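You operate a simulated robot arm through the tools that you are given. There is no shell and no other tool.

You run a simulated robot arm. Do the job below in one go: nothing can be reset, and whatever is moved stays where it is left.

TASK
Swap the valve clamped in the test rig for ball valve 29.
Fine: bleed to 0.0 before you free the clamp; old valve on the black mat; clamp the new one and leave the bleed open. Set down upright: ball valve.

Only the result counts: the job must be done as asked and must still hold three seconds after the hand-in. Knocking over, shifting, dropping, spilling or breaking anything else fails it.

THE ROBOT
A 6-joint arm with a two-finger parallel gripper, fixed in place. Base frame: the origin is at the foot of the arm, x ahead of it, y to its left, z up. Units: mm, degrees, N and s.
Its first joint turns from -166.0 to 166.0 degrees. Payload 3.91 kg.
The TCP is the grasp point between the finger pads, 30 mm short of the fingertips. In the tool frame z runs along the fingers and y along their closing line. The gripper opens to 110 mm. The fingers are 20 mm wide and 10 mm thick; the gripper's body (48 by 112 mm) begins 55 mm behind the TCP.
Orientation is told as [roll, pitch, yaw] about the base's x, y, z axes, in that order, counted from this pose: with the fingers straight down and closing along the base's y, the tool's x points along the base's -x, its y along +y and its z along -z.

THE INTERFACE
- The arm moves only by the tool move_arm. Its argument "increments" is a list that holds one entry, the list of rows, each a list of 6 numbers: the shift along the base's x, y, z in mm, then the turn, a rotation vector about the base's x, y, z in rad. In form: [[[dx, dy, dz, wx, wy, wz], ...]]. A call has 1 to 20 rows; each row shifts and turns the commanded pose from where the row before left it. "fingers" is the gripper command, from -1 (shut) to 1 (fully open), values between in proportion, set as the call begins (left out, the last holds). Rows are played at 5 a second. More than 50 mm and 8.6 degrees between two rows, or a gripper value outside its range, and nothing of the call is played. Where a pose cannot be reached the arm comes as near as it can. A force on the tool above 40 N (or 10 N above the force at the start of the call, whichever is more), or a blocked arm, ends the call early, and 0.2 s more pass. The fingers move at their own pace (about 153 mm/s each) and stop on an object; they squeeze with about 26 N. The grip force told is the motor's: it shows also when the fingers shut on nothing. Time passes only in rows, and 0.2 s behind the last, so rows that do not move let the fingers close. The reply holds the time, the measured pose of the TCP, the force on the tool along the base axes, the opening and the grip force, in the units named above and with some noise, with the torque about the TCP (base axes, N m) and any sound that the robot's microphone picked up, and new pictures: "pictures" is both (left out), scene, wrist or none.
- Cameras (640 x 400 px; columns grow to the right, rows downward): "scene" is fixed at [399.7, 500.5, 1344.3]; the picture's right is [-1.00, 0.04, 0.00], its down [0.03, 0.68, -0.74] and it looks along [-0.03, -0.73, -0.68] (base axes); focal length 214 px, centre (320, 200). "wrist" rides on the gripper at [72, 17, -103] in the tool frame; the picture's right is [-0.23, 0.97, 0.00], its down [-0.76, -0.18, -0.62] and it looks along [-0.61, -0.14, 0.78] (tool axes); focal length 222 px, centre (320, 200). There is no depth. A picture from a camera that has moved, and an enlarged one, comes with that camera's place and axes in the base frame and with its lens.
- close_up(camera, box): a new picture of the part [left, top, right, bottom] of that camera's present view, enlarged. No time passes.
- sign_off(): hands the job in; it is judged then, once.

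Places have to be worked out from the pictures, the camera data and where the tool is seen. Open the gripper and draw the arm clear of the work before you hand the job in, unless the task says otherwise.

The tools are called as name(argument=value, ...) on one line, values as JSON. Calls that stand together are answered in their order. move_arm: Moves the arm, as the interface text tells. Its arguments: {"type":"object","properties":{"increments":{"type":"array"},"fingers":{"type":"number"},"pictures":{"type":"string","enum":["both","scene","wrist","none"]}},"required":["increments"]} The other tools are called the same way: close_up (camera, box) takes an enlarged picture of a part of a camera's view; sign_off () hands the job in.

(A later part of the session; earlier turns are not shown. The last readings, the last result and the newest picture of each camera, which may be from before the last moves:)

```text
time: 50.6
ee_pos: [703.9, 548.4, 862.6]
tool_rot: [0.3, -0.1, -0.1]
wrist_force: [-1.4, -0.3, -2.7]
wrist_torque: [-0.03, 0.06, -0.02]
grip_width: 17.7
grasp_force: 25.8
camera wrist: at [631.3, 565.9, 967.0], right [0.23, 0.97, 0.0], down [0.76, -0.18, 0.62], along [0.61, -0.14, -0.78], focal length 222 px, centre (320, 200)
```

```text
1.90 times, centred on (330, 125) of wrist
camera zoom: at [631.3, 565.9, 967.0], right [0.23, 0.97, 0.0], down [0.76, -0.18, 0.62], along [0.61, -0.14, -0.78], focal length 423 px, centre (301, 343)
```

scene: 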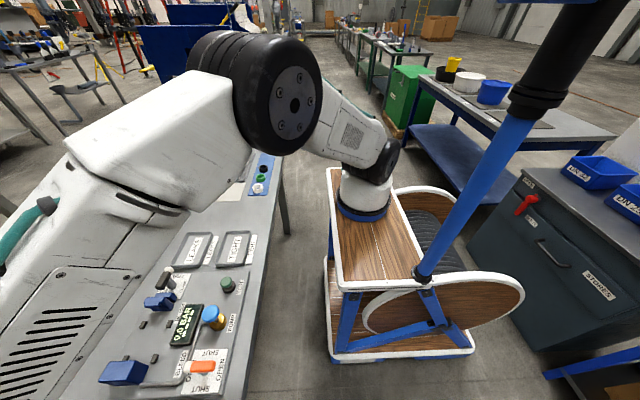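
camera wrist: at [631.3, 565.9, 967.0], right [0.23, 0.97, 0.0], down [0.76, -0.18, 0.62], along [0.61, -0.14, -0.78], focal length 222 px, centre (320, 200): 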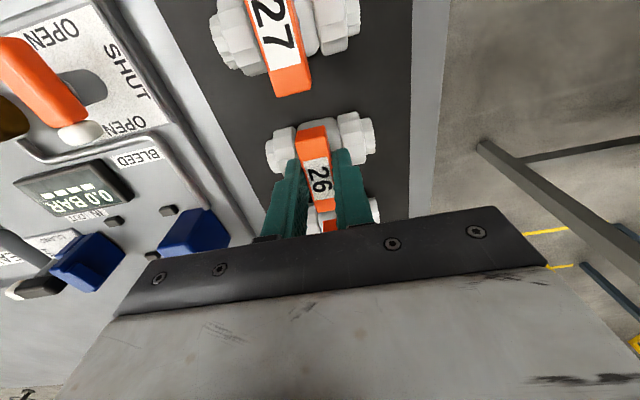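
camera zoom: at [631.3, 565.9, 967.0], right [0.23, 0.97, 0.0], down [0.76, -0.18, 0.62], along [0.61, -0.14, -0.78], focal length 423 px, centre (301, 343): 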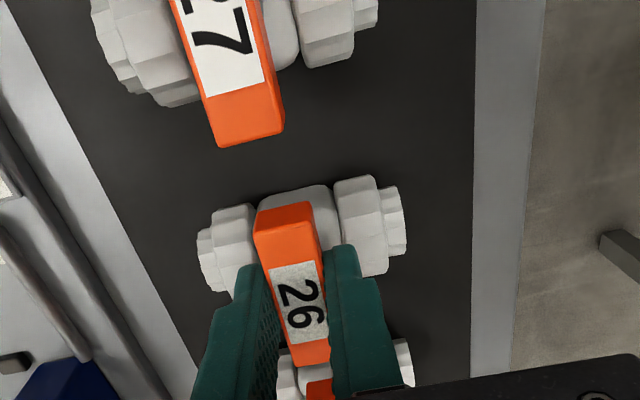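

No contact yet at 862.6. Further down in 2 mm rows.

move_arm(increments=[[[0, 0, -2, 0, 0, 0], [0, 0, -2, 0, 0, 0], [0, 0, -2, 0, 0, 0]]], pictures="none")

move_arm(increments=[[[0, 0, -2, 0, 0, 0], [0, 0, -2, 0, 0, 0]]], pictures="wrist")

close_up(camera="wrist", box=[220, 20, 440, 230])

```text
time: 51.4
ee_pos: [703.3, 550.3, 859.3]
tool_rot: [0.3, -0.2, -0.2]
wrist_force: [-2.9, -8.8, 25.1]
wrist_torque: [-0.45, -0.04, -0.01]
grip_width: 17.7
grasp_force: 26.2
```

```text
time: 52.0
ee_pos: [704.6, 548.8, 855.4]
tool_rot: [0.3, -0.1, -0.3]
wrist_force: [3.8, -5.3, 32.6]
wrist_torque: [-0.28, -0.09, -0.05]
grip_width: 17.6
grasp_force: 25.3
camera wrist: at [631.1, 566.1, 958.8], right [0.23, 0.97, 0.01], down [0.76, -0.18, 0.63], along [0.61, -0.14, -0.78], focal length 222 px, centre (320, 200)
```

wrist: 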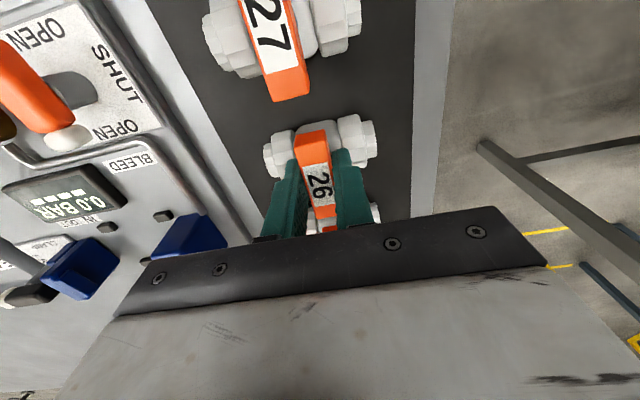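

```text
1.90 times, centred on (330, 125) of wrist
camera zoom: at [631.1, 566.1, 958.8], right [0.23, 0.97, 0.01], down [0.76, -0.18, 0.63], along [0.61, -0.14, -0.78], focal length 423 px, centre (301, 343)
```

zoom: 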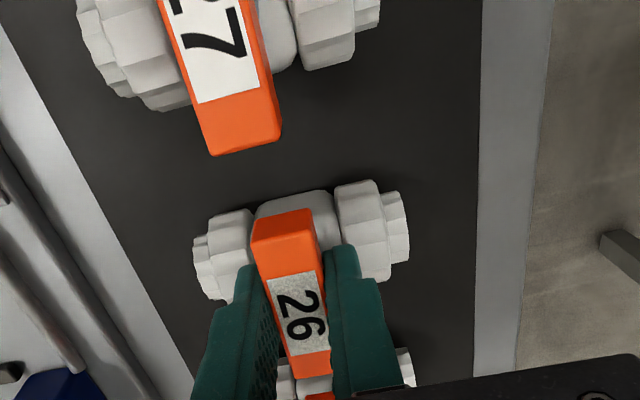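

Contact came at about z 858.5 (so a valve on the mat sits ≈11 mm lower than in the rig). I relieve the push, open, and lift away straight up.

move_arm(increments=[[[0, 0, 1.5, 0, 0, 0], [0, 0, 0.5, 0, 0, 0], [0, 0, 0, 0, 0, 0]]], pictures="none")

move_arm(increments=[[[0, 0, 0, 0, 0, 0], [0, 0, 0, 0, 0, 0], [0, 0, 10, 0, 0, 0], [0, 0, 20, 0, 0, 0], [0, 0, 30, 0, 0, 0], [0, 0, 40, 0, 0, 0], [0, 0, 0, 0, 0, 0]]], fingers=-0.345)

close_up(camera="wrist", box=[220, 20, 440, 230])

```text
time: 52.8
ee_pos: [703.3, 549.6, 854.1]
tool_rot: [0.2, -0.1, -0.3]
wrist_force: [11.0, -1.2, 18.0]
wrist_torque: [-0.09, -0.7, 0.0]
grip_width: 17.7
grasp_force: 25.9
```

```text
time: 54.4
ee_pos: [705.6, 549.7, 957.7]
tool_rot: [0.2, -0.1, -0.3]
wrist_force: [-0.1, -0.2, 0.2]
wrist_torque: [0.01, -0.03, 0.04]
grip_width: 36.1
grasp_force: 0.0
camera wrist: at [632.3, 566.5, 1060.6], right [0.23, 0.97, 0.0], down [0.76, -0.18, 0.62], along [0.61, -0.14, -0.78], focal length 222 px, centre (320, 200)
```

scene: 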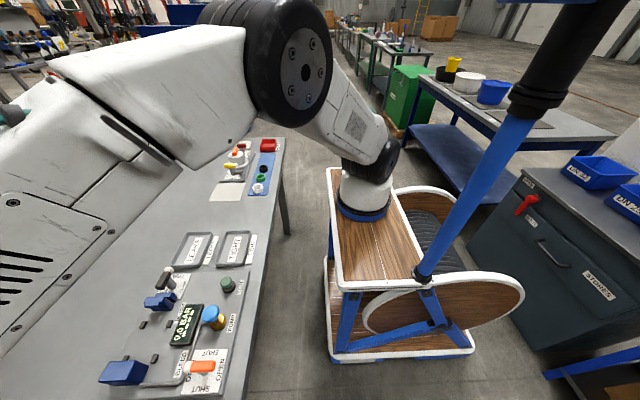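
wrist: 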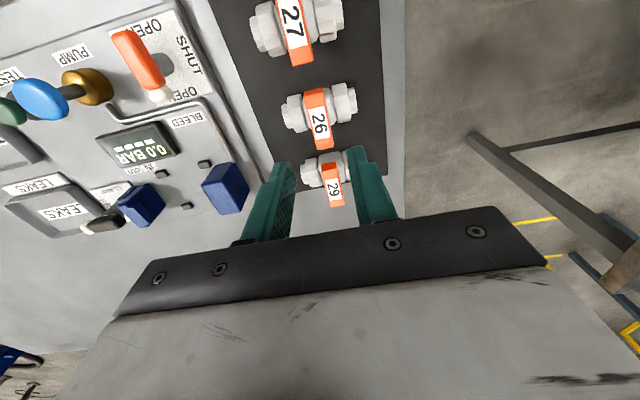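

```text
1.90 times, centred on (330, 125) of wrist
camera zoom: at [632.3, 566.5, 1060.6], right [0.23, 0.97, 0.0], down [0.76, -0.18, 0.62], along [0.61, -0.14, -0.78], focal length 423 px, centre (301, 343)
```

zoom: 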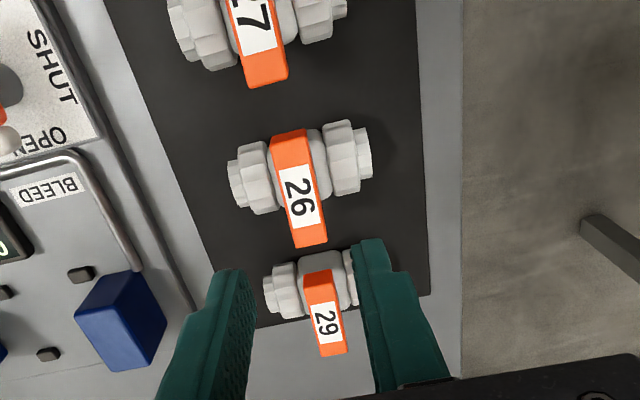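

Valve 26 stands upright on the mat. Valve 29's lever runs from about (753, 546) to (818, 549), maybe yawed a few degrees. I move above it to see it well.

move_arm(increments=[[[40, 0, 0, 0, 0, 0], [37, -1, -20, 0, 0, 0], [0, 0, 0, 0, 0, 0]]])

close_up(camera="wrist", box=[240, 80, 420, 230])

```text
time: 55.2
ee_pos: [781.2, 548.5, 936.9]
tool_rot: [0.3, -0.2, -0.2]
wrist_force: [0.0, -0.2, 0.2]
wrist_torque: [0.02, 0.01, 0.02]
grip_width: 36.0
grasp_force: 0.1
camera wrist: at [708.5, 564.2, 1040.0], right [0.23, 0.97, 0.0], down [0.76, -0.18, 0.62], along [0.61, -0.14, -0.78], focal length 222 px, centre (320, 200)
```

scene: 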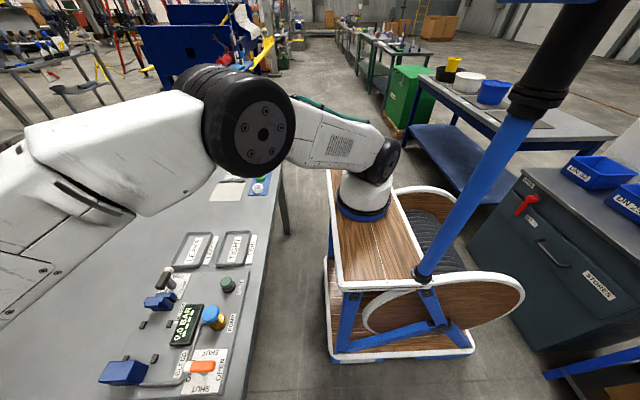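
wrist: 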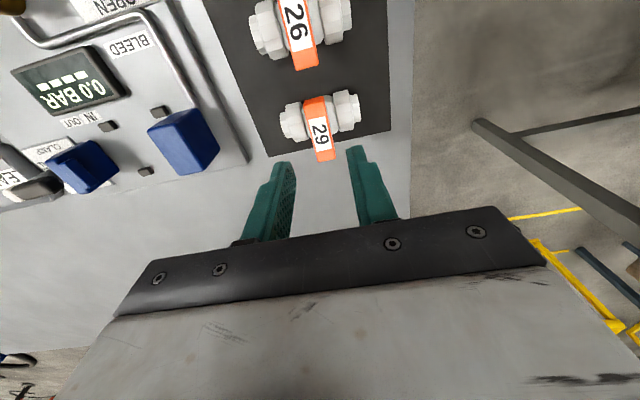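

```text
2.67 times, centred on (330, 155) of wrist
camera zoom: at [708.5, 564.2, 1040.0], right [0.23, 0.97, 0.0], down [0.76, -0.18, 0.62], along [0.61, -0.14, -0.78], focal length 592 px, centre (293, 320)
```

zoom: 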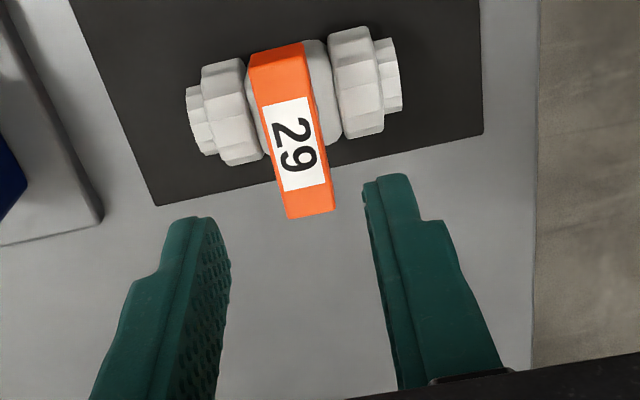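

Valve 29's axis is at x≈783.5, y≈547, square to the hand. I shift onto it and lower to z≈890 for a last alignment check.

move_arm(increments=[[[2.5, -1.2, -23, 0, 0, 0], [0, 0, -23, 0, 0, 0], [0, 0, -9, 0, 0, 0], [0, 0, 0, 0, 0, 0]]], pictures="wrist")

close_up(camera="wrist", box=[240, 80, 420, 230])

```text
time: 56.2
ee_pos: [783.8, 548.0, 878.1]
tool_rot: [0.2, -0.1, -0.2]
wrist_force: [-0.3, -0.2, 0.6]
wrist_torque: [-0.03, -0.01, 0.01]
grip_width: 35.9
grasp_force: 0.1
camera wrist: at [710.9, 563.8, 983.0], right [0.23, 0.97, 0.0], down [0.76, -0.18, 0.62], along [0.61, -0.14, -0.78], focal length 222 px, centre (320, 200)
```

wrist: 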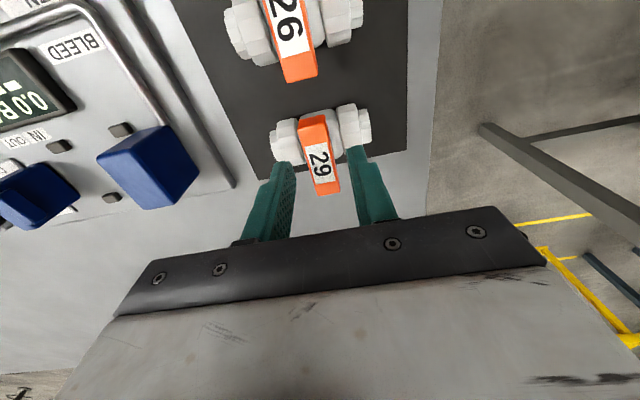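

```text
2.67 times, centred on (330, 155) of wrist
camera zoom: at [710.9, 563.8, 983.0], right [0.23, 0.97, 0.0], down [0.76, -0.18, 0.62], along [0.61, -0.14, -0.78], focal length 592 px, centre (293, 320)
```

zoom: 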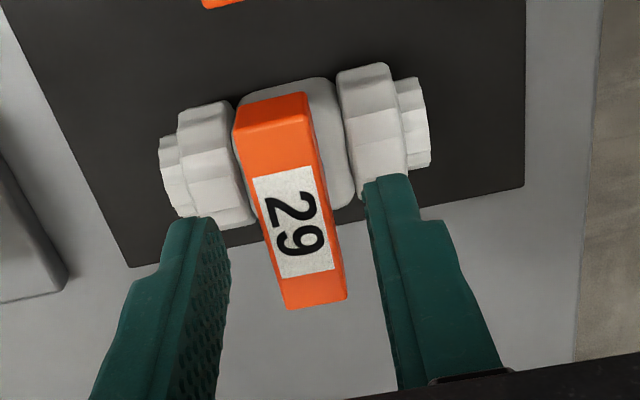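

Good alignment. I lower 17.5 mm to the same relative height I had over valve 26, and compare the view.

move_arm(increments=[[[0, 0, -9, 0, 0, 0], [0, 0, -8.5, 0, 0, 0], [0, 0, 0, 0, 0, 0]]], pictures="wrist")

close_up(camera="wrist", box=[240, 80, 420, 230])

```text
time: 57.0
ee_pos: [783.0, 548.3, 861.9]
tool_rot: [0.2, -0.1, -0.3]
wrist_force: [0.7, 0.4, -0.2]
wrist_torque: [-0.01, -0.02, 0.02]
grip_width: 36.3
grasp_force: 0.0
camera wrist: at [710.9, 564.4, 965.9], right [0.23, 0.97, 0.0], down [0.76, -0.18, 0.62], along [0.61, -0.14, -0.78], focal length 222 px, centre (320, 200)
```

wrist: 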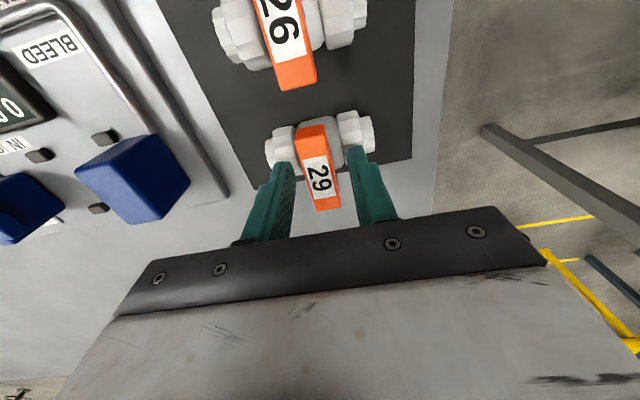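

```text
2.67 times, centred on (330, 155) of wrist
camera zoom: at [710.9, 564.4, 965.9], right [0.23, 0.97, 0.0], down [0.76, -0.18, 0.62], along [0.61, -0.14, -0.78], focal length 592 px, centre (293, 320)
```

zoom: 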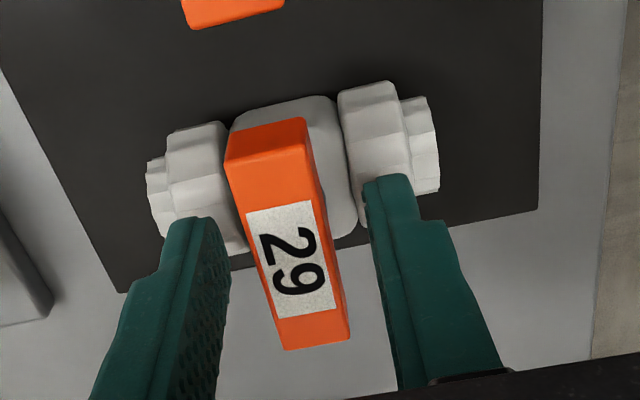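

The view matches the one over valve 26 almost exactly. I lower 2.5 mm and close on the lever.

move_arm(increments=[[[0, 0, -2.5, 0, 0, 0], [0, 0, 0, 0, 0, 0]]], pictures="none")

move_arm(increments=[[[0, 0, 0, 0, 0, 0], [0, 0, 0, 0, 0, 0]]], fingers=-1, pictures="wrist")

close_up(camera="wrist", box=[240, 80, 420, 230])

```text
time: 57.6
ee_pos: [783.1, 547.5, 858.4]
tool_rot: [0.2, 0.0, -0.2]
wrist_force: [-0.4, 0.1, -0.7]
wrist_torque: [0.01, -0.03, -0.02]
grip_width: 36.4
grasp_force: 0.0
```

```text
time: 58.2
ee_pos: [782.7, 547.5, 860.0]
tool_rot: [0.2, 0.0, -0.2]
wrist_force: [-0.8, 0.1, -0.5]
wrist_torque: [0.02, 0.03, 0.03]
grip_width: 17.7
grasp_force: 26.0
camera wrist: at [710.5, 563.8, 963.4], right [0.23, 0.97, 0.0], down [0.76, -0.18, 0.62], along [0.61, -0.14, -0.78], focal length 222 px, centre (320, 200)
```

wrist: 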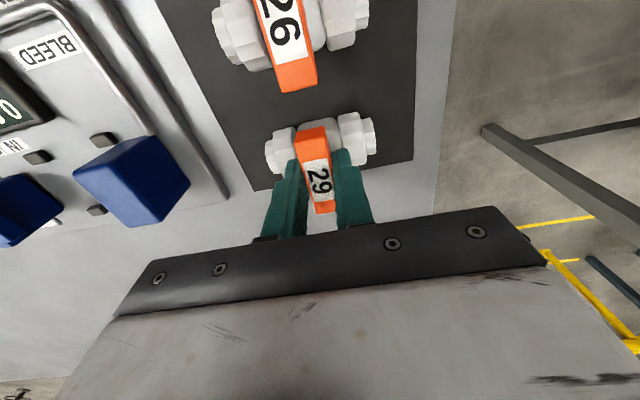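

```text
2.67 times, centred on (330, 155) of wrist
camera zoom: at [710.5, 563.8, 963.4], right [0.23, 0.97, 0.0], down [0.76, -0.18, 0.62], along [0.61, -0.14, -0.78], focal length 592 px, centre (293, 320)
```

zoom: 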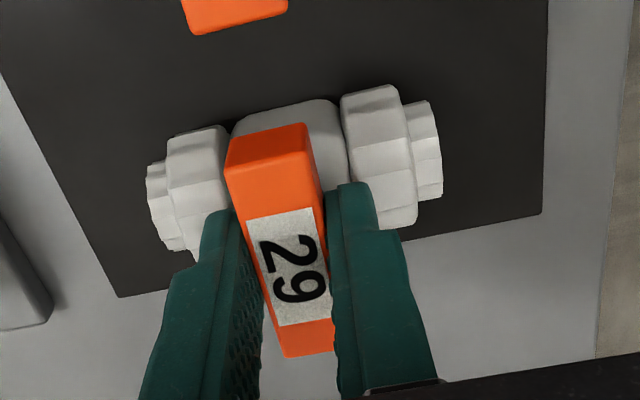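

Valve 29 is held (17.7 mm), in nearly the same grip as 26 was. I lift it clear and carry it over the rig toward (769.5, 349).

move_arm(increments=[[[0, 0, 5, 0, 0, 0], [0, 0, 25, 0, 0, 0], [0, 0, 35, 0, 0, 0], [0, 0, 35, 0, 0, 0], [-2, -30, 5, 0, 0, 0], [-2, -34, 0, 0, 0, 0], [-2, -34, 0, 0, 0, 0], [-2, -34, 0, 0, 0, 0], [-2, -34, 0, 0, 0, 0], [-2, -32, 0, 0, 0, 0], [0, 0, 0, 0, 0, 0]]])

close_up(camera="wrist", box=[220, 40, 440, 230])

close_up(camera="scene", box=[60, 240, 240, 390])

```text
time: 60.6
ee_pos: [772.4, 350.0, 962.9]
tool_rot: [0.2, -0.1, -0.1]
wrist_force: [-0.9, 0.4, -1.9]
wrist_torque: [0.02, -0.03, -0.02]
grip_width: 17.6
grasp_force: 26.4
camera wrist: at [699.5, 365.8, 1067.2], right [0.23, 0.97, 0.0], down [0.76, -0.18, 0.62], along [0.61, -0.14, -0.78], focal length 222 px, centre (320, 200)
```

scene: 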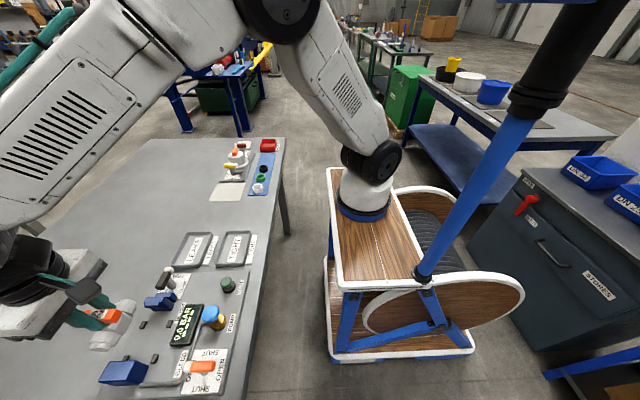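
wrist: 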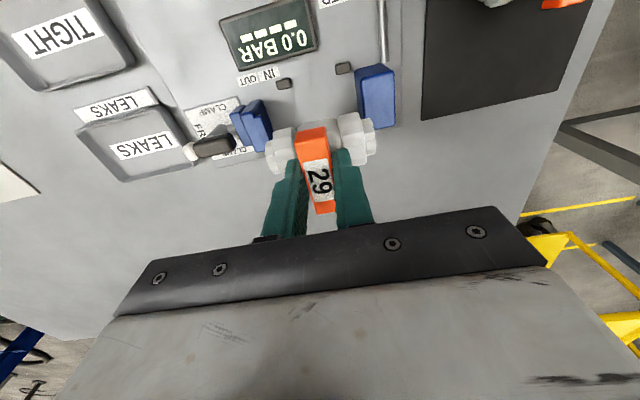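

```text
2.11 times, centred on (330, 135) of wrist
camera zoom: at [699.5, 365.8, 1067.2], right [0.23, 0.97, 0.0], down [0.76, -0.18, 0.62], along [0.61, -0.14, -0.78], focal length 468 px, centre (299, 337)
```

zoom: 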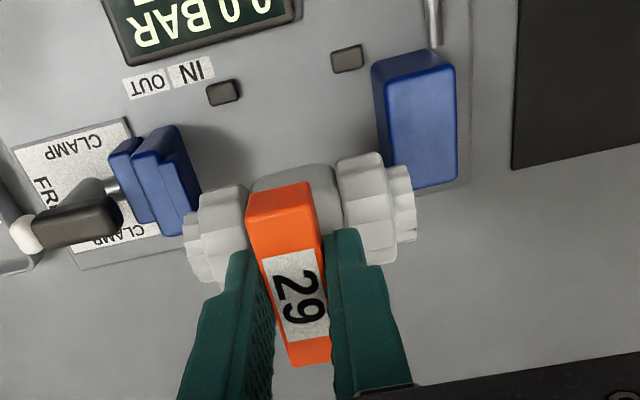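

```text
2.67 times, centred on (150, 315) of scene
camera zoom: at [399.7, 500.5, 1344.3], right [-1.0, 0.04, 0.0], down [0.03, 0.68, -0.74], along [-0.03, -0.73, -0.68], focal length 572 px, centre (773, -107)
```

zoom: 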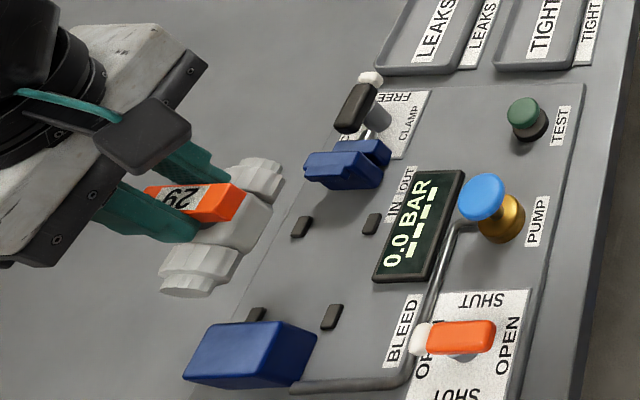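

The seat is four small stubs on the panel, with the valve lowered between them. Comparing grip views, valve 29 sits about 2 mm further +x in my fingers than 26 did, so I shift −3 in x and −1.3 in y and lower to 20 mm above the seat to check.

move_arm(increments=[[[-3, -1.3, -26, 0, 0, 0], [0, 0, -30, 0, 0, 0], [0, 0, -20, 0, 0, 0], [0, 0, 0, 0, 0, 0], [0, 0, 0, 0, 0, 0]]])

close_up(camera="wrist", box=[240, 80, 420, 230])

close_up(camera="scene", box=[60, 260, 200, 390])

```text
time: 61.8
ee_pos: [768.9, 347.9, 887.7]
tool_rot: [0.1, -0.1, -0.3]
wrist_force: [0.3, -0.3, -1.5]
wrist_torque: [-0.04, 0.02, 0.04]
grip_width: 17.7
grasp_force: 26.6
camera wrist: at [696.0, 363.8, 992.2], right [0.23, 0.97, 0.0], down [0.76, -0.18, 0.62], along [0.61, -0.14, -0.78], focal length 222 px, centre (320, 200)
```

scene: 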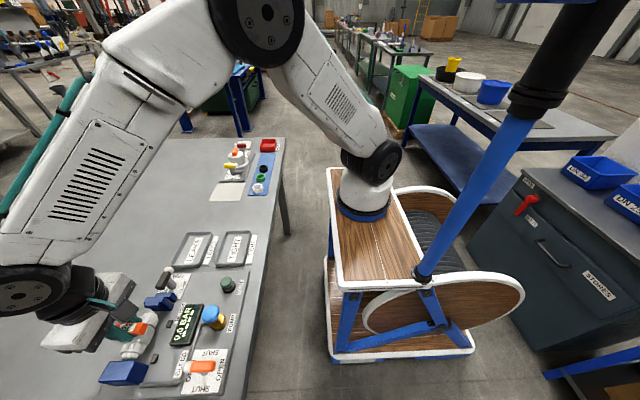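
wrist: 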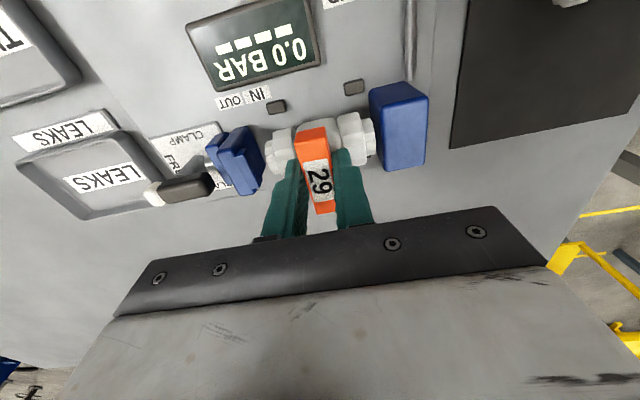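

```text
2.67 times, centred on (330, 155) of wrist
camera zoom: at [696.0, 363.8, 992.2], right [0.23, 0.97, 0.0], down [0.76, -0.18, 0.62], along [0.61, -0.14, -0.78], focal length 592 px, centre (293, 320)
```

zoom: 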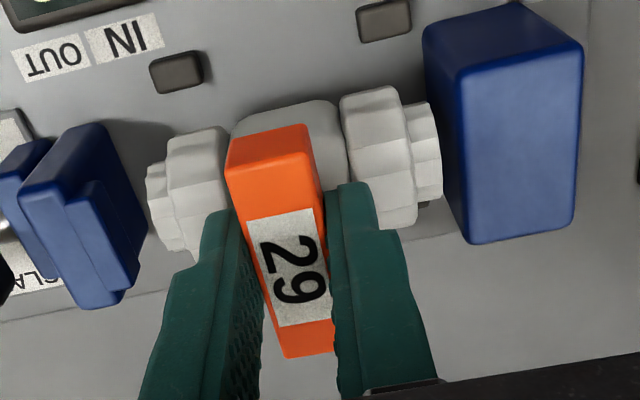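

```text
3.08 times, centred on (130, 325) of scene
camera zoom: at [399.7, 500.5, 1344.3], right [-1.0, 0.04, 0.0], down [0.03, 0.68, -0.74], along [-0.03, -0.73, -0.68], focal length 660 px, centre (905, -185)
```

zoom: 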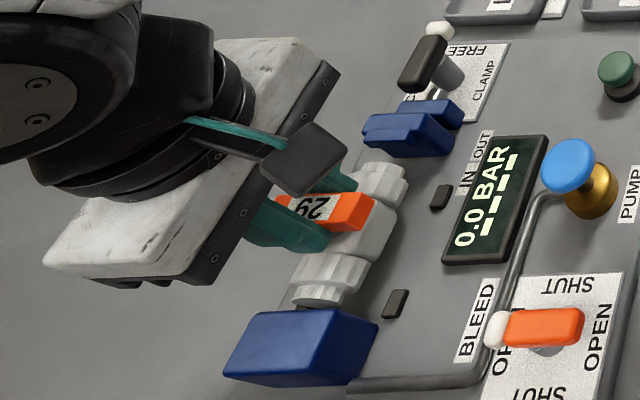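

The valve is over the seat with a small gap to the fixed jaw. I lower it the rest in small steps, watching for early contact that would mean it is on a stub.

move_arm(increments=[[[0, -1, -4, 0, 0, 0], [0, 0, -3, 0, 0, 0], [0, 0, -3, 0, 0, 0], [0, 0, 0, 0, 0, 0]]], pictures="none")

move_arm(increments=[[[0, 0, -2, 0, 0, 0], [0, 0, -2, 0, 0, 0]]], pictures="both")

close_up(camera="scene", box=[60, 260, 200, 390])

close_up(camera="wrist", box=[240, 80, 420, 230])

```text
time: 62.8
ee_pos: [768.3, 346.8, 878.4]
tool_rot: [0.2, -0.1, -0.1]
wrist_force: [-0.1, 0.0, -0.5]
wrist_torque: [0.04, -0.01, 0.02]
grip_width: 17.6
grasp_force: 25.8
```

```text
time: 63.4
ee_pos: [767.2, 345.8, 872.9]
tool_rot: [0.2, -0.1, -0.2]
wrist_force: [0.2, 0.3, -1.9]
wrist_torque: [0.02, 0.03, 0.0]
grip_width: 17.4
grasp_force: 25.8
camera wrist: at [695.7, 363.4, 977.9], right [0.23, 0.97, 0.0], down [0.76, -0.18, 0.62], along [0.61, -0.14, -0.78], focal length 222 px, centre (320, 200)
```

scene: 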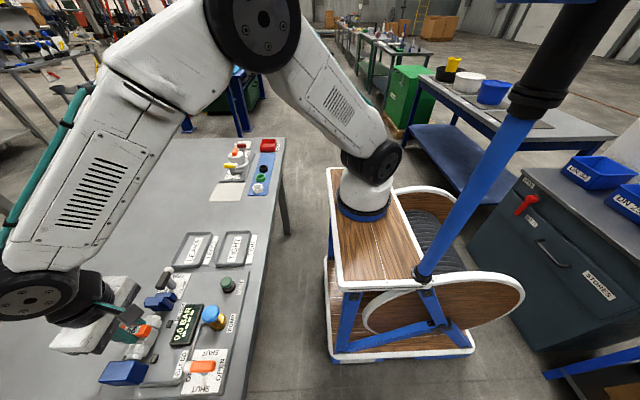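
wrist: 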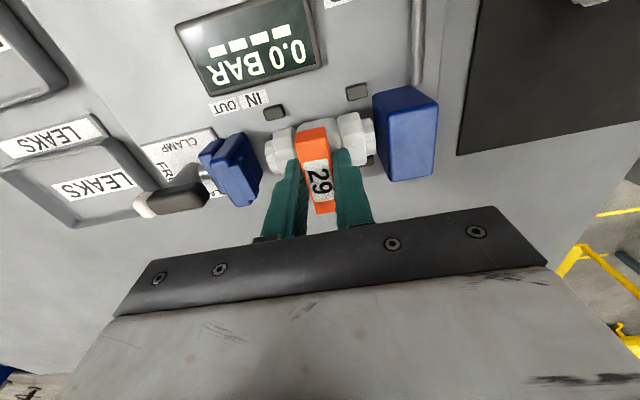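

```text
3.08 times, centred on (130, 325) of scene
camera zoom: at [399.7, 500.5, 1344.3], right [-1.0, 0.04, 0.0], down [0.03, 0.68, -0.74], along [-0.03, -0.73, -0.68], focal length 660 px, centre (905, -185)
```

zoom: 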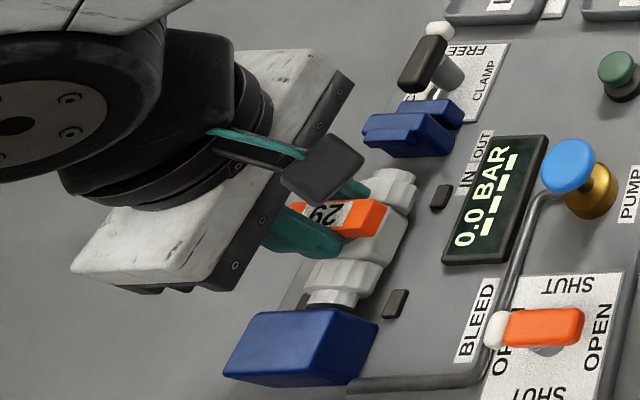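

```text
2.67 times, centred on (330, 155) of wrist
camera zoom: at [695.7, 363.4, 977.9], right [0.23, 0.97, 0.0], down [0.76, -0.18, 0.62], along [0.61, -0.14, -0.78], focal length 592 px, centre (293, 320)
```

zoom: 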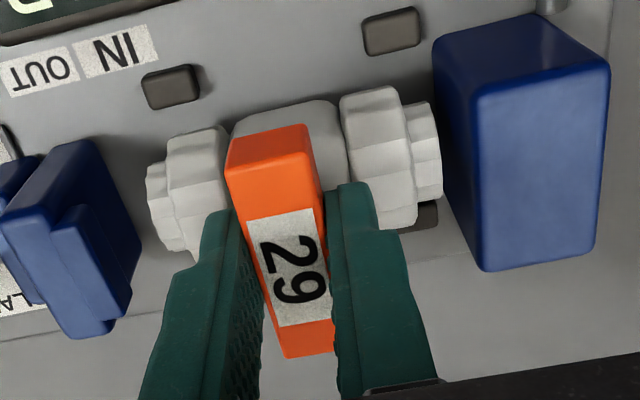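

No early contact at 872.9, and the stubs are clear of the nuts. I lower the last millimetres.

move_arm(increments=[[[0, 0, -1, 0, 0, 0], [0, 0, -1, 0, 0, 0], [0, 0, 0, 0, 0, 0]]], pictures="none")

move_arm(increments=[[[0, 0, -1, 0, 0, 0], [0, 0, -0.5, 0, 0, 0], [0, 0, 0, 0, 0, 0]]], pictures="none")

```text
time: 64.2
ee_pos: [768.5, 347.6, 872.6]
tool_rot: [0.3, -0.1, -0.2]
wrist_force: [0.7, -0.5, -1.6]
wrist_torque: [0.0, -0.02, 0.02]
grip_width: 17.6
grasp_force: 26.7
```

```text
time: 65.0
ee_pos: [768.5, 347.9, 869.7]
tool_rot: [0.3, -0.2, -0.2]
wrist_force: [0.0, -0.7, -2.3]
wrist_torque: [-0.01, 0.01, 0.04]
grip_width: 17.4
grasp_force: 25.7
```

move_arm(increments=[[[0, 0, -1, 0, 0, 0], [0, 0, -0.5, 0, 0, 0], [0, 0, 0, 0, 0, 0]]], pictures="none")

move_arm(increments=[[[0, 0, -1, 0, 0, 0], [0, 0, 0, 0, 0, 0]]], pictures="both")

close_up(camera="wrist", box=[240, 80, 420, 230])

close_up(camera="scene", box=[60, 260, 200, 390])

```text
time: 65.8
ee_pos: [768.6, 347.2, 869.6]
tool_rot: [0.2, -0.1, -0.2]
wrist_force: [0.5, 0.0, -1.6]
wrist_torque: [-0.01, -0.02, 0.0]
grip_width: 17.6
grasp_force: 25.9
```

```text
time: 66.4
ee_pos: [767.6, 347.7, 868.4]
tool_rot: [0.2, -0.1, -0.3]
wrist_force: [-0.2, 0.0, -1.3]
wrist_torque: [0.03, 0.03, 0.01]
grip_width: 17.7
grasp_force: 26.2
camera wrist: at [695.6, 363.9, 972.3], right [0.23, 0.97, 0.0], down [0.76, -0.18, 0.62], along [0.61, -0.14, -0.78], focal length 222 px, centre (320, 200)
```

scene: 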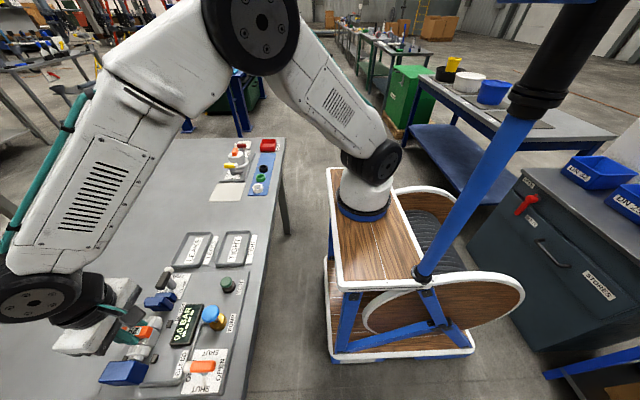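
wrist: 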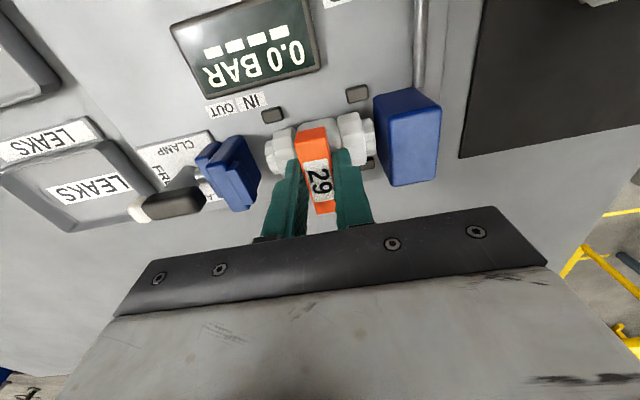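

```text
2.67 times, centred on (330, 155) of wrist
camera zoom: at [695.6, 363.9, 972.3], right [0.23, 0.97, 0.0], down [0.76, -0.18, 0.62], along [0.61, -0.14, -0.78], focal length 592 px, centre (293, 320)
```

zoom: 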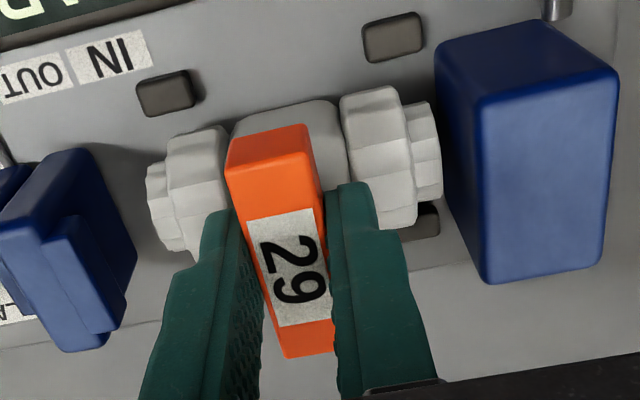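

```text
3.08 times, centred on (130, 325) of scene
camera zoom: at [399.7, 500.5, 1344.3], right [-1.0, 0.04, 0.0], down [0.03, 0.68, -0.74], along [-0.03, -0.73, -0.68], focal length 660 px, centre (905, -185)
```

zoom: 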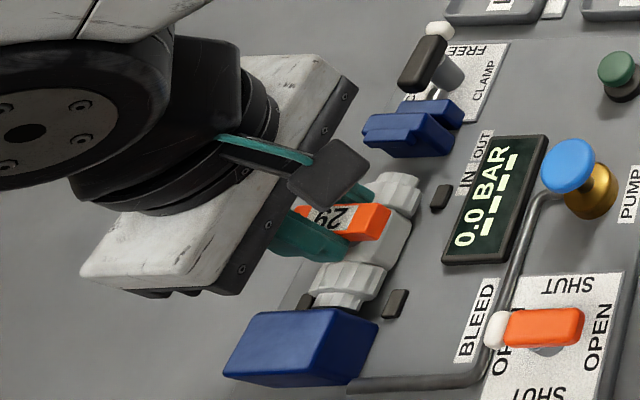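

Still no contact force (z −1.3 N is just the valve's weight). I continue in 1 mm steps.

move_arm(increments=[[[0, 0, -1, 0, 0, 0], [0, 0, 0, 0, 0, 0]]], pictures="none")

move_arm(increments=[[[0, 0, -1, 0, 0, 0], [0, 0, 0, 0, 0, 0]]], pictures="none")

```text
time: 67.0
ee_pos: [766.7, 348.0, 867.9]
tool_rot: [0.1, -0.2, -0.2]
wrist_force: [0.4, 1.0, -1.6]
wrist_torque: [0.0, 0.0, 0.0]
grip_width: 17.6
grasp_force: 26.2
```

```text
time: 67.6
ee_pos: [767.4, 348.1, 866.2]
tool_rot: [0.1, -0.2, -0.1]
wrist_force: [-3.1, -0.8, 12.4]
wrist_torque: [-0.13, 0.29, -0.03]
grip_width: 17.9
grasp_force: 26.2
```

Seated at z≈866.5 (12 N, lower than expected, so it is not on the stubs). I ease off slightly and slide it +y toward the fixed jaw until it just touches.

move_arm(increments=[[[0, 0, 0.6, 0, 0, 0], [0, 1, 0, 0, 0, 0], [0, 1, 0, 0, 0, 0], [0, 0, 0, 0, 0, 0]]], pictures="none")

move_arm(increments=[[[0, 1, 0, 0, 0, 0], [0, 0, 0, 0, 0, 0]]], pictures="wrist")

close_up(camera="wrist", box=[240, 80, 420, 230])

```text
time: 68.6
ee_pos: [768.5, 349.4, 866.8]
tool_rot: [0.2, -0.2, -0.2]
wrist_force: [0.8, -2.5, 6.4]
wrist_torque: [-0.1, -0.16, -0.04]
grip_width: 17.7
grasp_force: 26.2
```

```text
time: 69.2
ee_pos: [767.7, 350.5, 866.8]
tool_rot: [0.3, -0.1, -0.2]
wrist_force: [0.2, -1.3, 2.8]
wrist_torque: [-0.11, -0.1, -0.04]
grip_width: 17.4
grasp_force: 25.8
camera wrist: at [695.3, 367.0, 971.3], right [0.23, 0.97, 0.0], down [0.76, -0.18, 0.62], along [0.61, -0.14, -0.78], focal length 222 px, centre (320, 200)
```

wrist: 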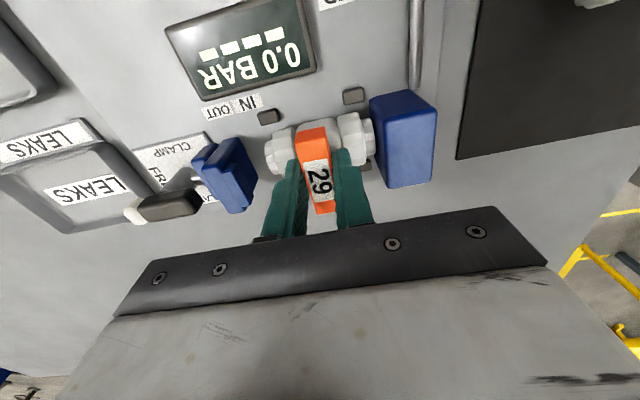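

```text
2.67 times, centred on (330, 155) of wrist
camera zoom: at [695.3, 367.0, 971.3], right [0.23, 0.97, 0.0], down [0.76, -0.18, 0.62], along [0.61, -0.14, -0.78], focal length 592 px, centre (293, 320)
```

zoom: 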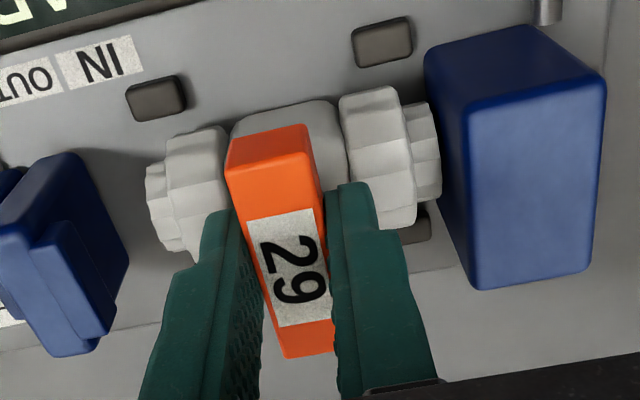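

Comparing stub positions with the picture of valve 26, the new valve sits about 2.5–3 mm further −x than 26 did. I slide it +x by 2.5 mm to the middle, and 0.7 mm more toward the jaw.

move_arm(increments=[[[1, 0, 0.2, 0, 0, 0], [1, 0.3, 0, 0, 0, 0], [0.6, 0.4, 0, 0, 0, 0], [0, 0, 0, 0, 0, 0]]], pictures="both")

close_up(camera="wrist", box=[240, 80, 420, 230])

close_up(camera="scene", box=[60, 260, 200, 390])

```text
time: 70.2
ee_pos: [769.0, 352.0, 867.8]
tool_rot: [0.2, -0.1, -0.1]
wrist_force: [-2.5, 0.4, 6.9]
wrist_torque: [-0.04, 0.14, 0.03]
grip_width: 17.4
grasp_force: 25.9
camera wrist: at [697.5, 367.6, 971.2], right [0.23, 0.97, 0.0], down [0.76, -0.18, 0.62], along [0.61, -0.14, -0.78], focal length 222 px, centre (320, 200)
```

scene: 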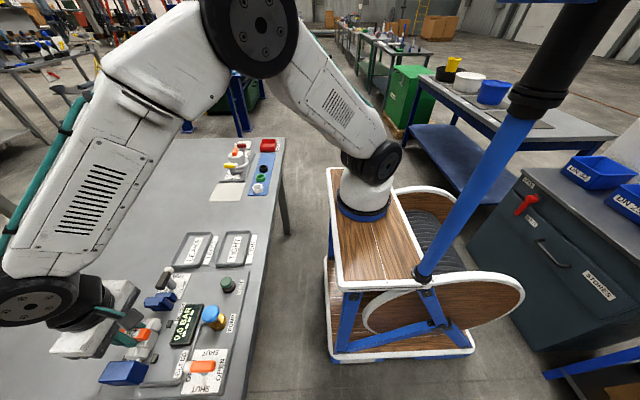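
wrist: 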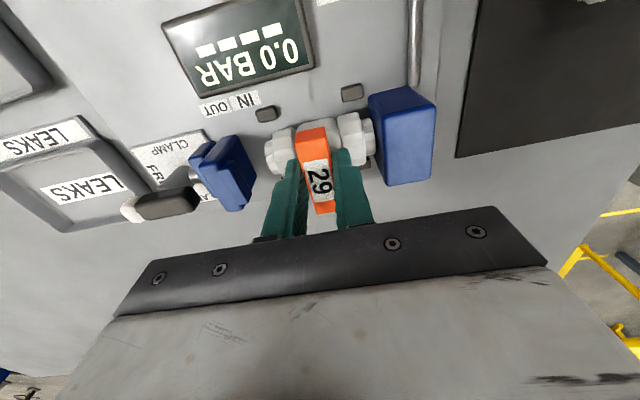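

```text
2.67 times, centred on (330, 155) of wrist
camera zoom: at [697.5, 367.6, 971.2], right [0.23, 0.97, 0.0], down [0.76, -0.18, 0.62], along [0.61, -0.14, -0.78], focal length 592 px, centre (293, 320)
```

zoom: 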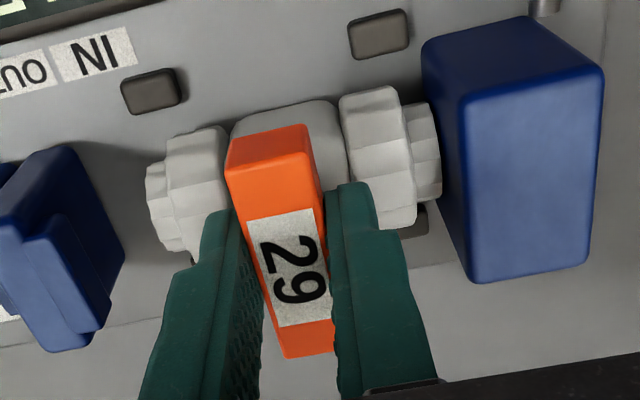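

```text
3.08 times, centred on (130, 325) of scene
camera zoom: at [399.7, 500.5, 1344.3], right [-1.0, 0.04, 0.0], down [0.03, 0.68, -0.74], along [-0.03, -0.73, -0.68], focal length 660 px, centre (905, -185)
```

zoom: 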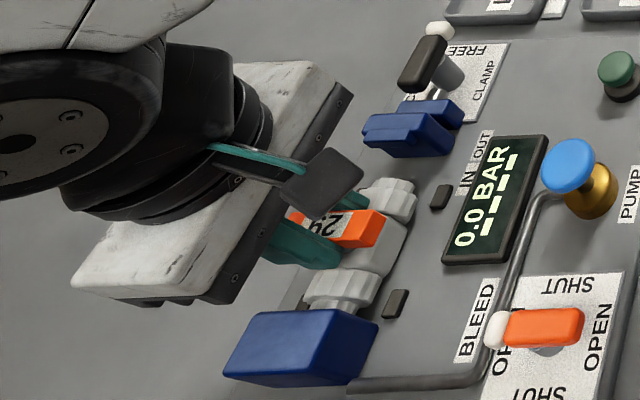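

The valve now sits as 26 did, against the fixed jaw. I open the fingers and lift straight up.

move_arm(increments=[[[0, 0, 0, 0, 0, 0], [0, 0, 0, 0, 0, 0], [0, 0, 10, 0, 0, 0], [0, 0, 20, 0, 0, 0], [0, 0, 30, 0, 0, 0], [0, 0, 30, 0, 0, 0], [0, 0, 0, 0, 0, 0]]], fingers=-0.345)

close_up(camera="wrist", box=[220, 60, 440, 230])

close_up(camera="scene", box=[60, 260, 200, 390])

```text
time: 71.8
ee_pos: [772.6, 350.8, 956.3]
tool_rot: [0.2, -0.1, -0.3]
wrist_force: [0.8, 0.8, 0.3]
wrist_torque: [0.02, -0.02, 0.0]
grip_width: 36.2
grasp_force: 0.0
camera wrist: at [699.2, 367.4, 1061.8], right [0.23, 0.97, 0.0], down [0.76, -0.18, 0.62], along [0.61, -0.14, -0.78], focal length 222 px, centre (320, 200)
```

scene: 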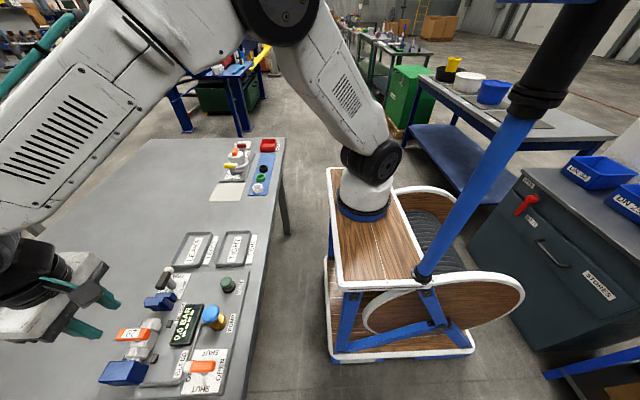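
wrist: 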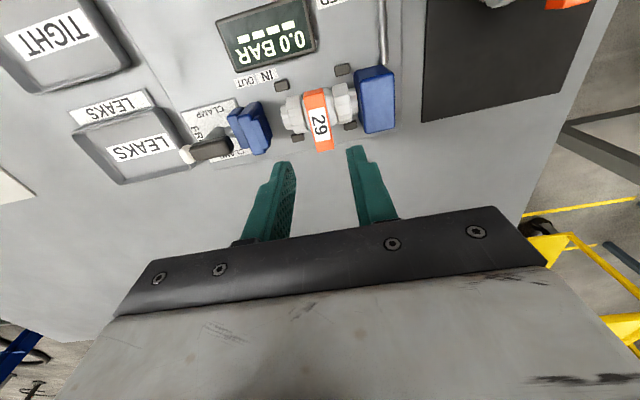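

```text
2.35 times, centred on (330, 145) of wrist
camera zoom: at [699.2, 367.4, 1061.8], right [0.23, 0.97, 0.0], down [0.76, -0.18, 0.62], along [0.61, -0.14, -0.78], focal length 523 px, centre (296, 329)
```

zoom: 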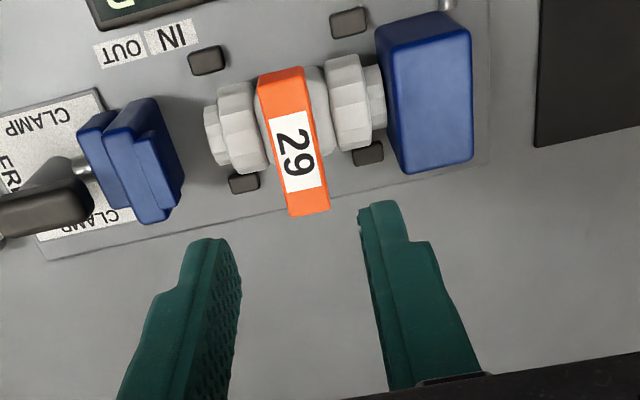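

```text
3.08 times, centred on (130, 325) of scene
camera zoom: at [399.7, 500.5, 1344.3], right [-1.0, 0.04, 0.0], down [0.03, 0.68, -0.74], along [-0.03, -0.73, -0.68], focal length 660 px, centre (905, -185)
```

zoom: 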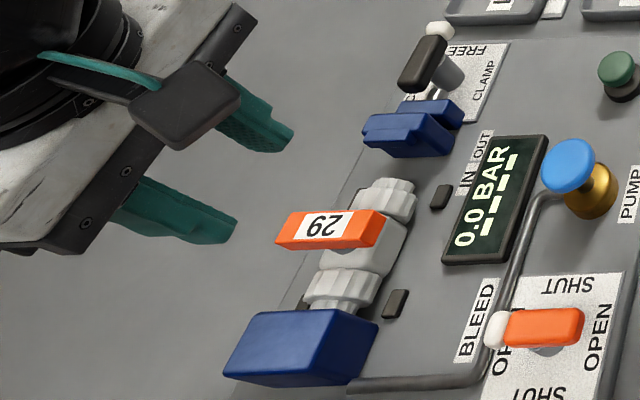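

Valve 29 sits squarely between the stubs. Now the clamp: its hub works out at about (776, 225) from the two grips, bar now along y. I go above it with the hand at −90°.

move_arm(increments=[[[0.4, -11.4, 0, 0, 0, -0.1425], [0.4, -11.4, 0, 0, 0, -0.1425], [0.4, -11.4, 0, 0, 0, -0.1425], [0.4, -11.4, 0, 0, 0, -0.1425], [0.4, -11.4, 0, 0, 0, -0.1425], [0.4, -11.4, 0, 0, 0, -0.1425], [0.4, -11.4, 0, 0, 0, -0.1425], [0.4, -11.4, 0, 0, 0, -0.1425], [0.4, -11.4, 0, 0, 0, -0.1425], [0.4, -11.4, 0, 0, 0, -0.1425], [0.4, -11.4, 0, 0, 0, -0.1425], [0, 0, 0, 0, 0, 0], [0, 0, 0, 0, 0, 0]]])

close_up(camera="wrist", box=[220, 60, 440, 230])

```text
time: 74.6
ee_pos: [774.0, 225.1, 959.2]
tool_rot: [0.3, -0.1, -90.0]
wrist_force: [0.1, 0.3, -1.0]
wrist_torque: [-0.01, 0.0, -0.01]
grip_width: 36.1
grasp_force: 0.2
camera wrist: at [790.9, 297.7, 1062.3], right [0.97, -0.23, 0.0], down [-0.18, -0.76, 0.62], along [-0.14, -0.61, -0.78], focal length 222 px, centre (320, 200)
```

scene: 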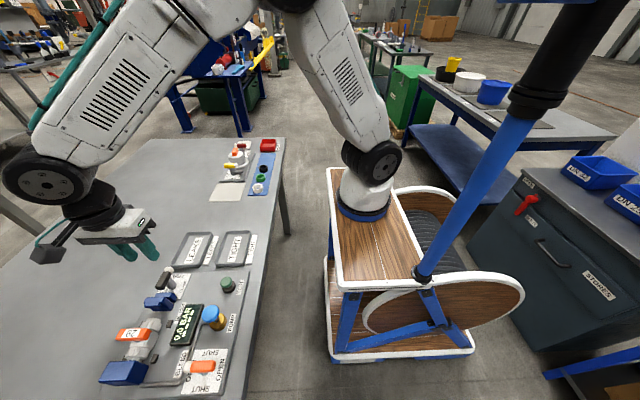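
wrist: 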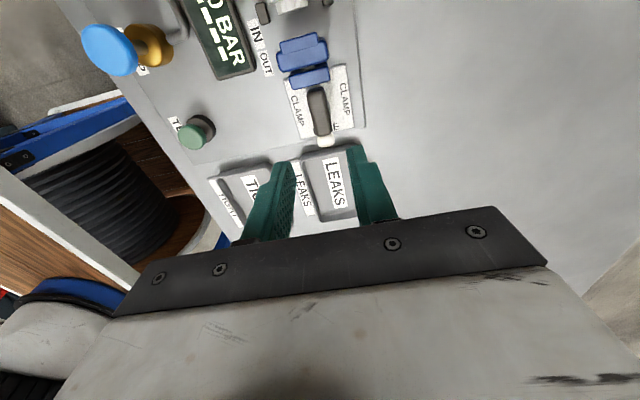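

```text
2.35 times, centred on (330, 145) of wrist
camera zoom: at [790.9, 297.7, 1062.3], right [0.97, -0.23, 0.0], down [-0.18, -0.76, 0.62], along [-0.14, -0.61, -0.78], focal length 523 px, centre (296, 329)
```

zoom: 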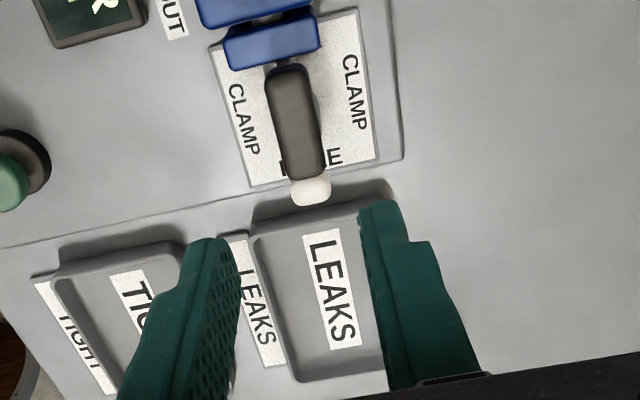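

The hub estimate (776, 225) fits this view. I shift 2 mm in x, lower to z 835 around the bar and grip it.

move_arm(increments=[[[2, 0, -30, 0, 0, 0], [0, 0, -30, 0, 0, 0], [0, 0, -25, 0, 0, 0], [0, 0, 0, 0, 0, 0]]], pictures="wrist")

close_up(camera="wrist", box=[220, 60, 440, 230])

```text
time: 75.6
ee_pos: [777.3, 226.5, 873.5]
tool_rot: [0.2, -0.1, -89.9]
wrist_force: [0.0, 0.4, -0.5]
wrist_torque: [-0.03, 0.0, -0.04]
grip_width: 36.1
grasp_force: 0.0
camera wrist: at [793.5, 298.6, 977.4], right [0.97, -0.23, 0.0], down [-0.18, -0.76, 0.62], along [-0.14, -0.61, -0.78], focal length 222 px, centre (320, 200)
```

wrist: 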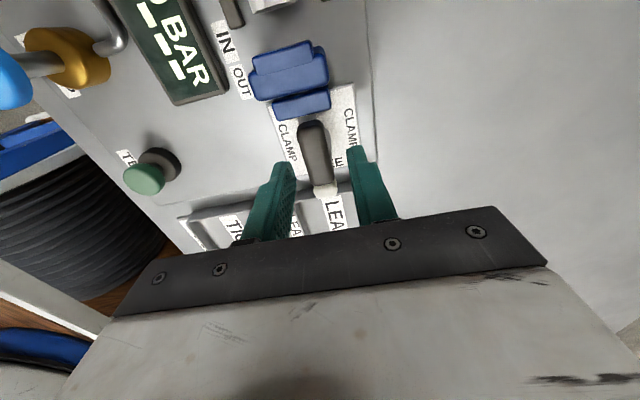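

```text
2.35 times, centred on (330, 145) of wrist
camera zoom: at [793.5, 298.6, 977.4], right [0.97, -0.23, 0.0], down [-0.18, -0.76, 0.62], along [-0.14, -0.61, -0.78], focal length 523 px, centre (296, 329)
```

zoom: 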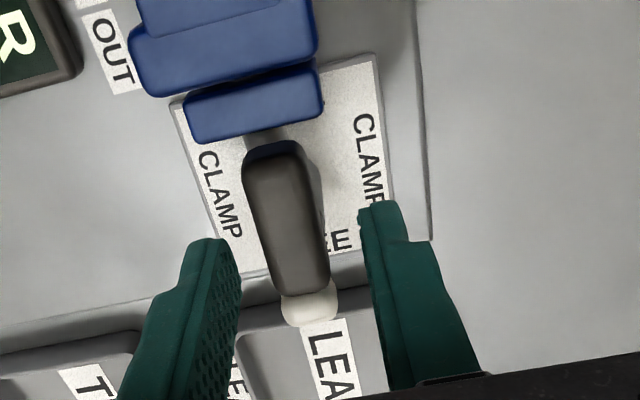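

move_arm(increments=[[[-0.5, -0.5, -15, 0, 0, 0], [0, 0, -14, 0, 0, 0], [0, 0, -9, 0, 0, 0], [0, 0, 0, 0, 0, 0]]], pictures="none")

move_arm(increments=[[[0, 0, 0, 0, 0, 0], [0, 0, 0, 0, 0, 0]]], fingers=-1, pictures="wrist")

```text
time: 76.6
ee_pos: [776.9, 225.5, 835.8]
tool_rot: [0.2, -0.2, -89.9]
wrist_force: [-0.3, -0.5, -0.6]
wrist_torque: [-0.01, -0.01, -0.03]
grip_width: 36.2
grasp_force: 0.1
```

```text
time: 77.2
ee_pos: [776.6, 226.2, 834.4]
tool_rot: [0.1, -0.1, -90.0]
wrist_force: [-6.2, -0.2, 0.8]
wrist_torque: [0.1, 0.84, 0.01]
grip_width: 19.8
grasp_force: 44.9
camera wrist: at [792.6, 298.0, 938.4], right [0.97, -0.23, 0.0], down [-0.18, -0.76, 0.62], along [-0.14, -0.61, -0.78], focal length 222 px, centre (320, 200)
```

wrist: 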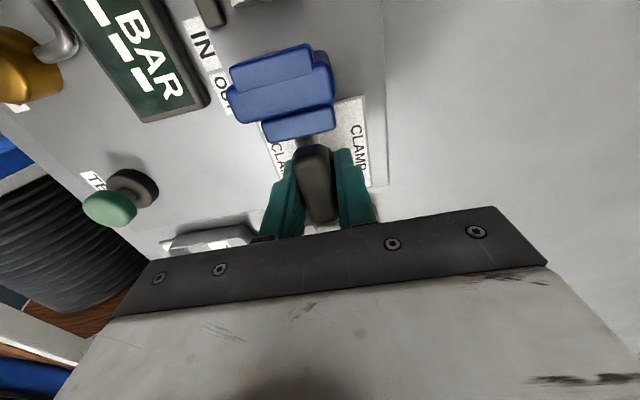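

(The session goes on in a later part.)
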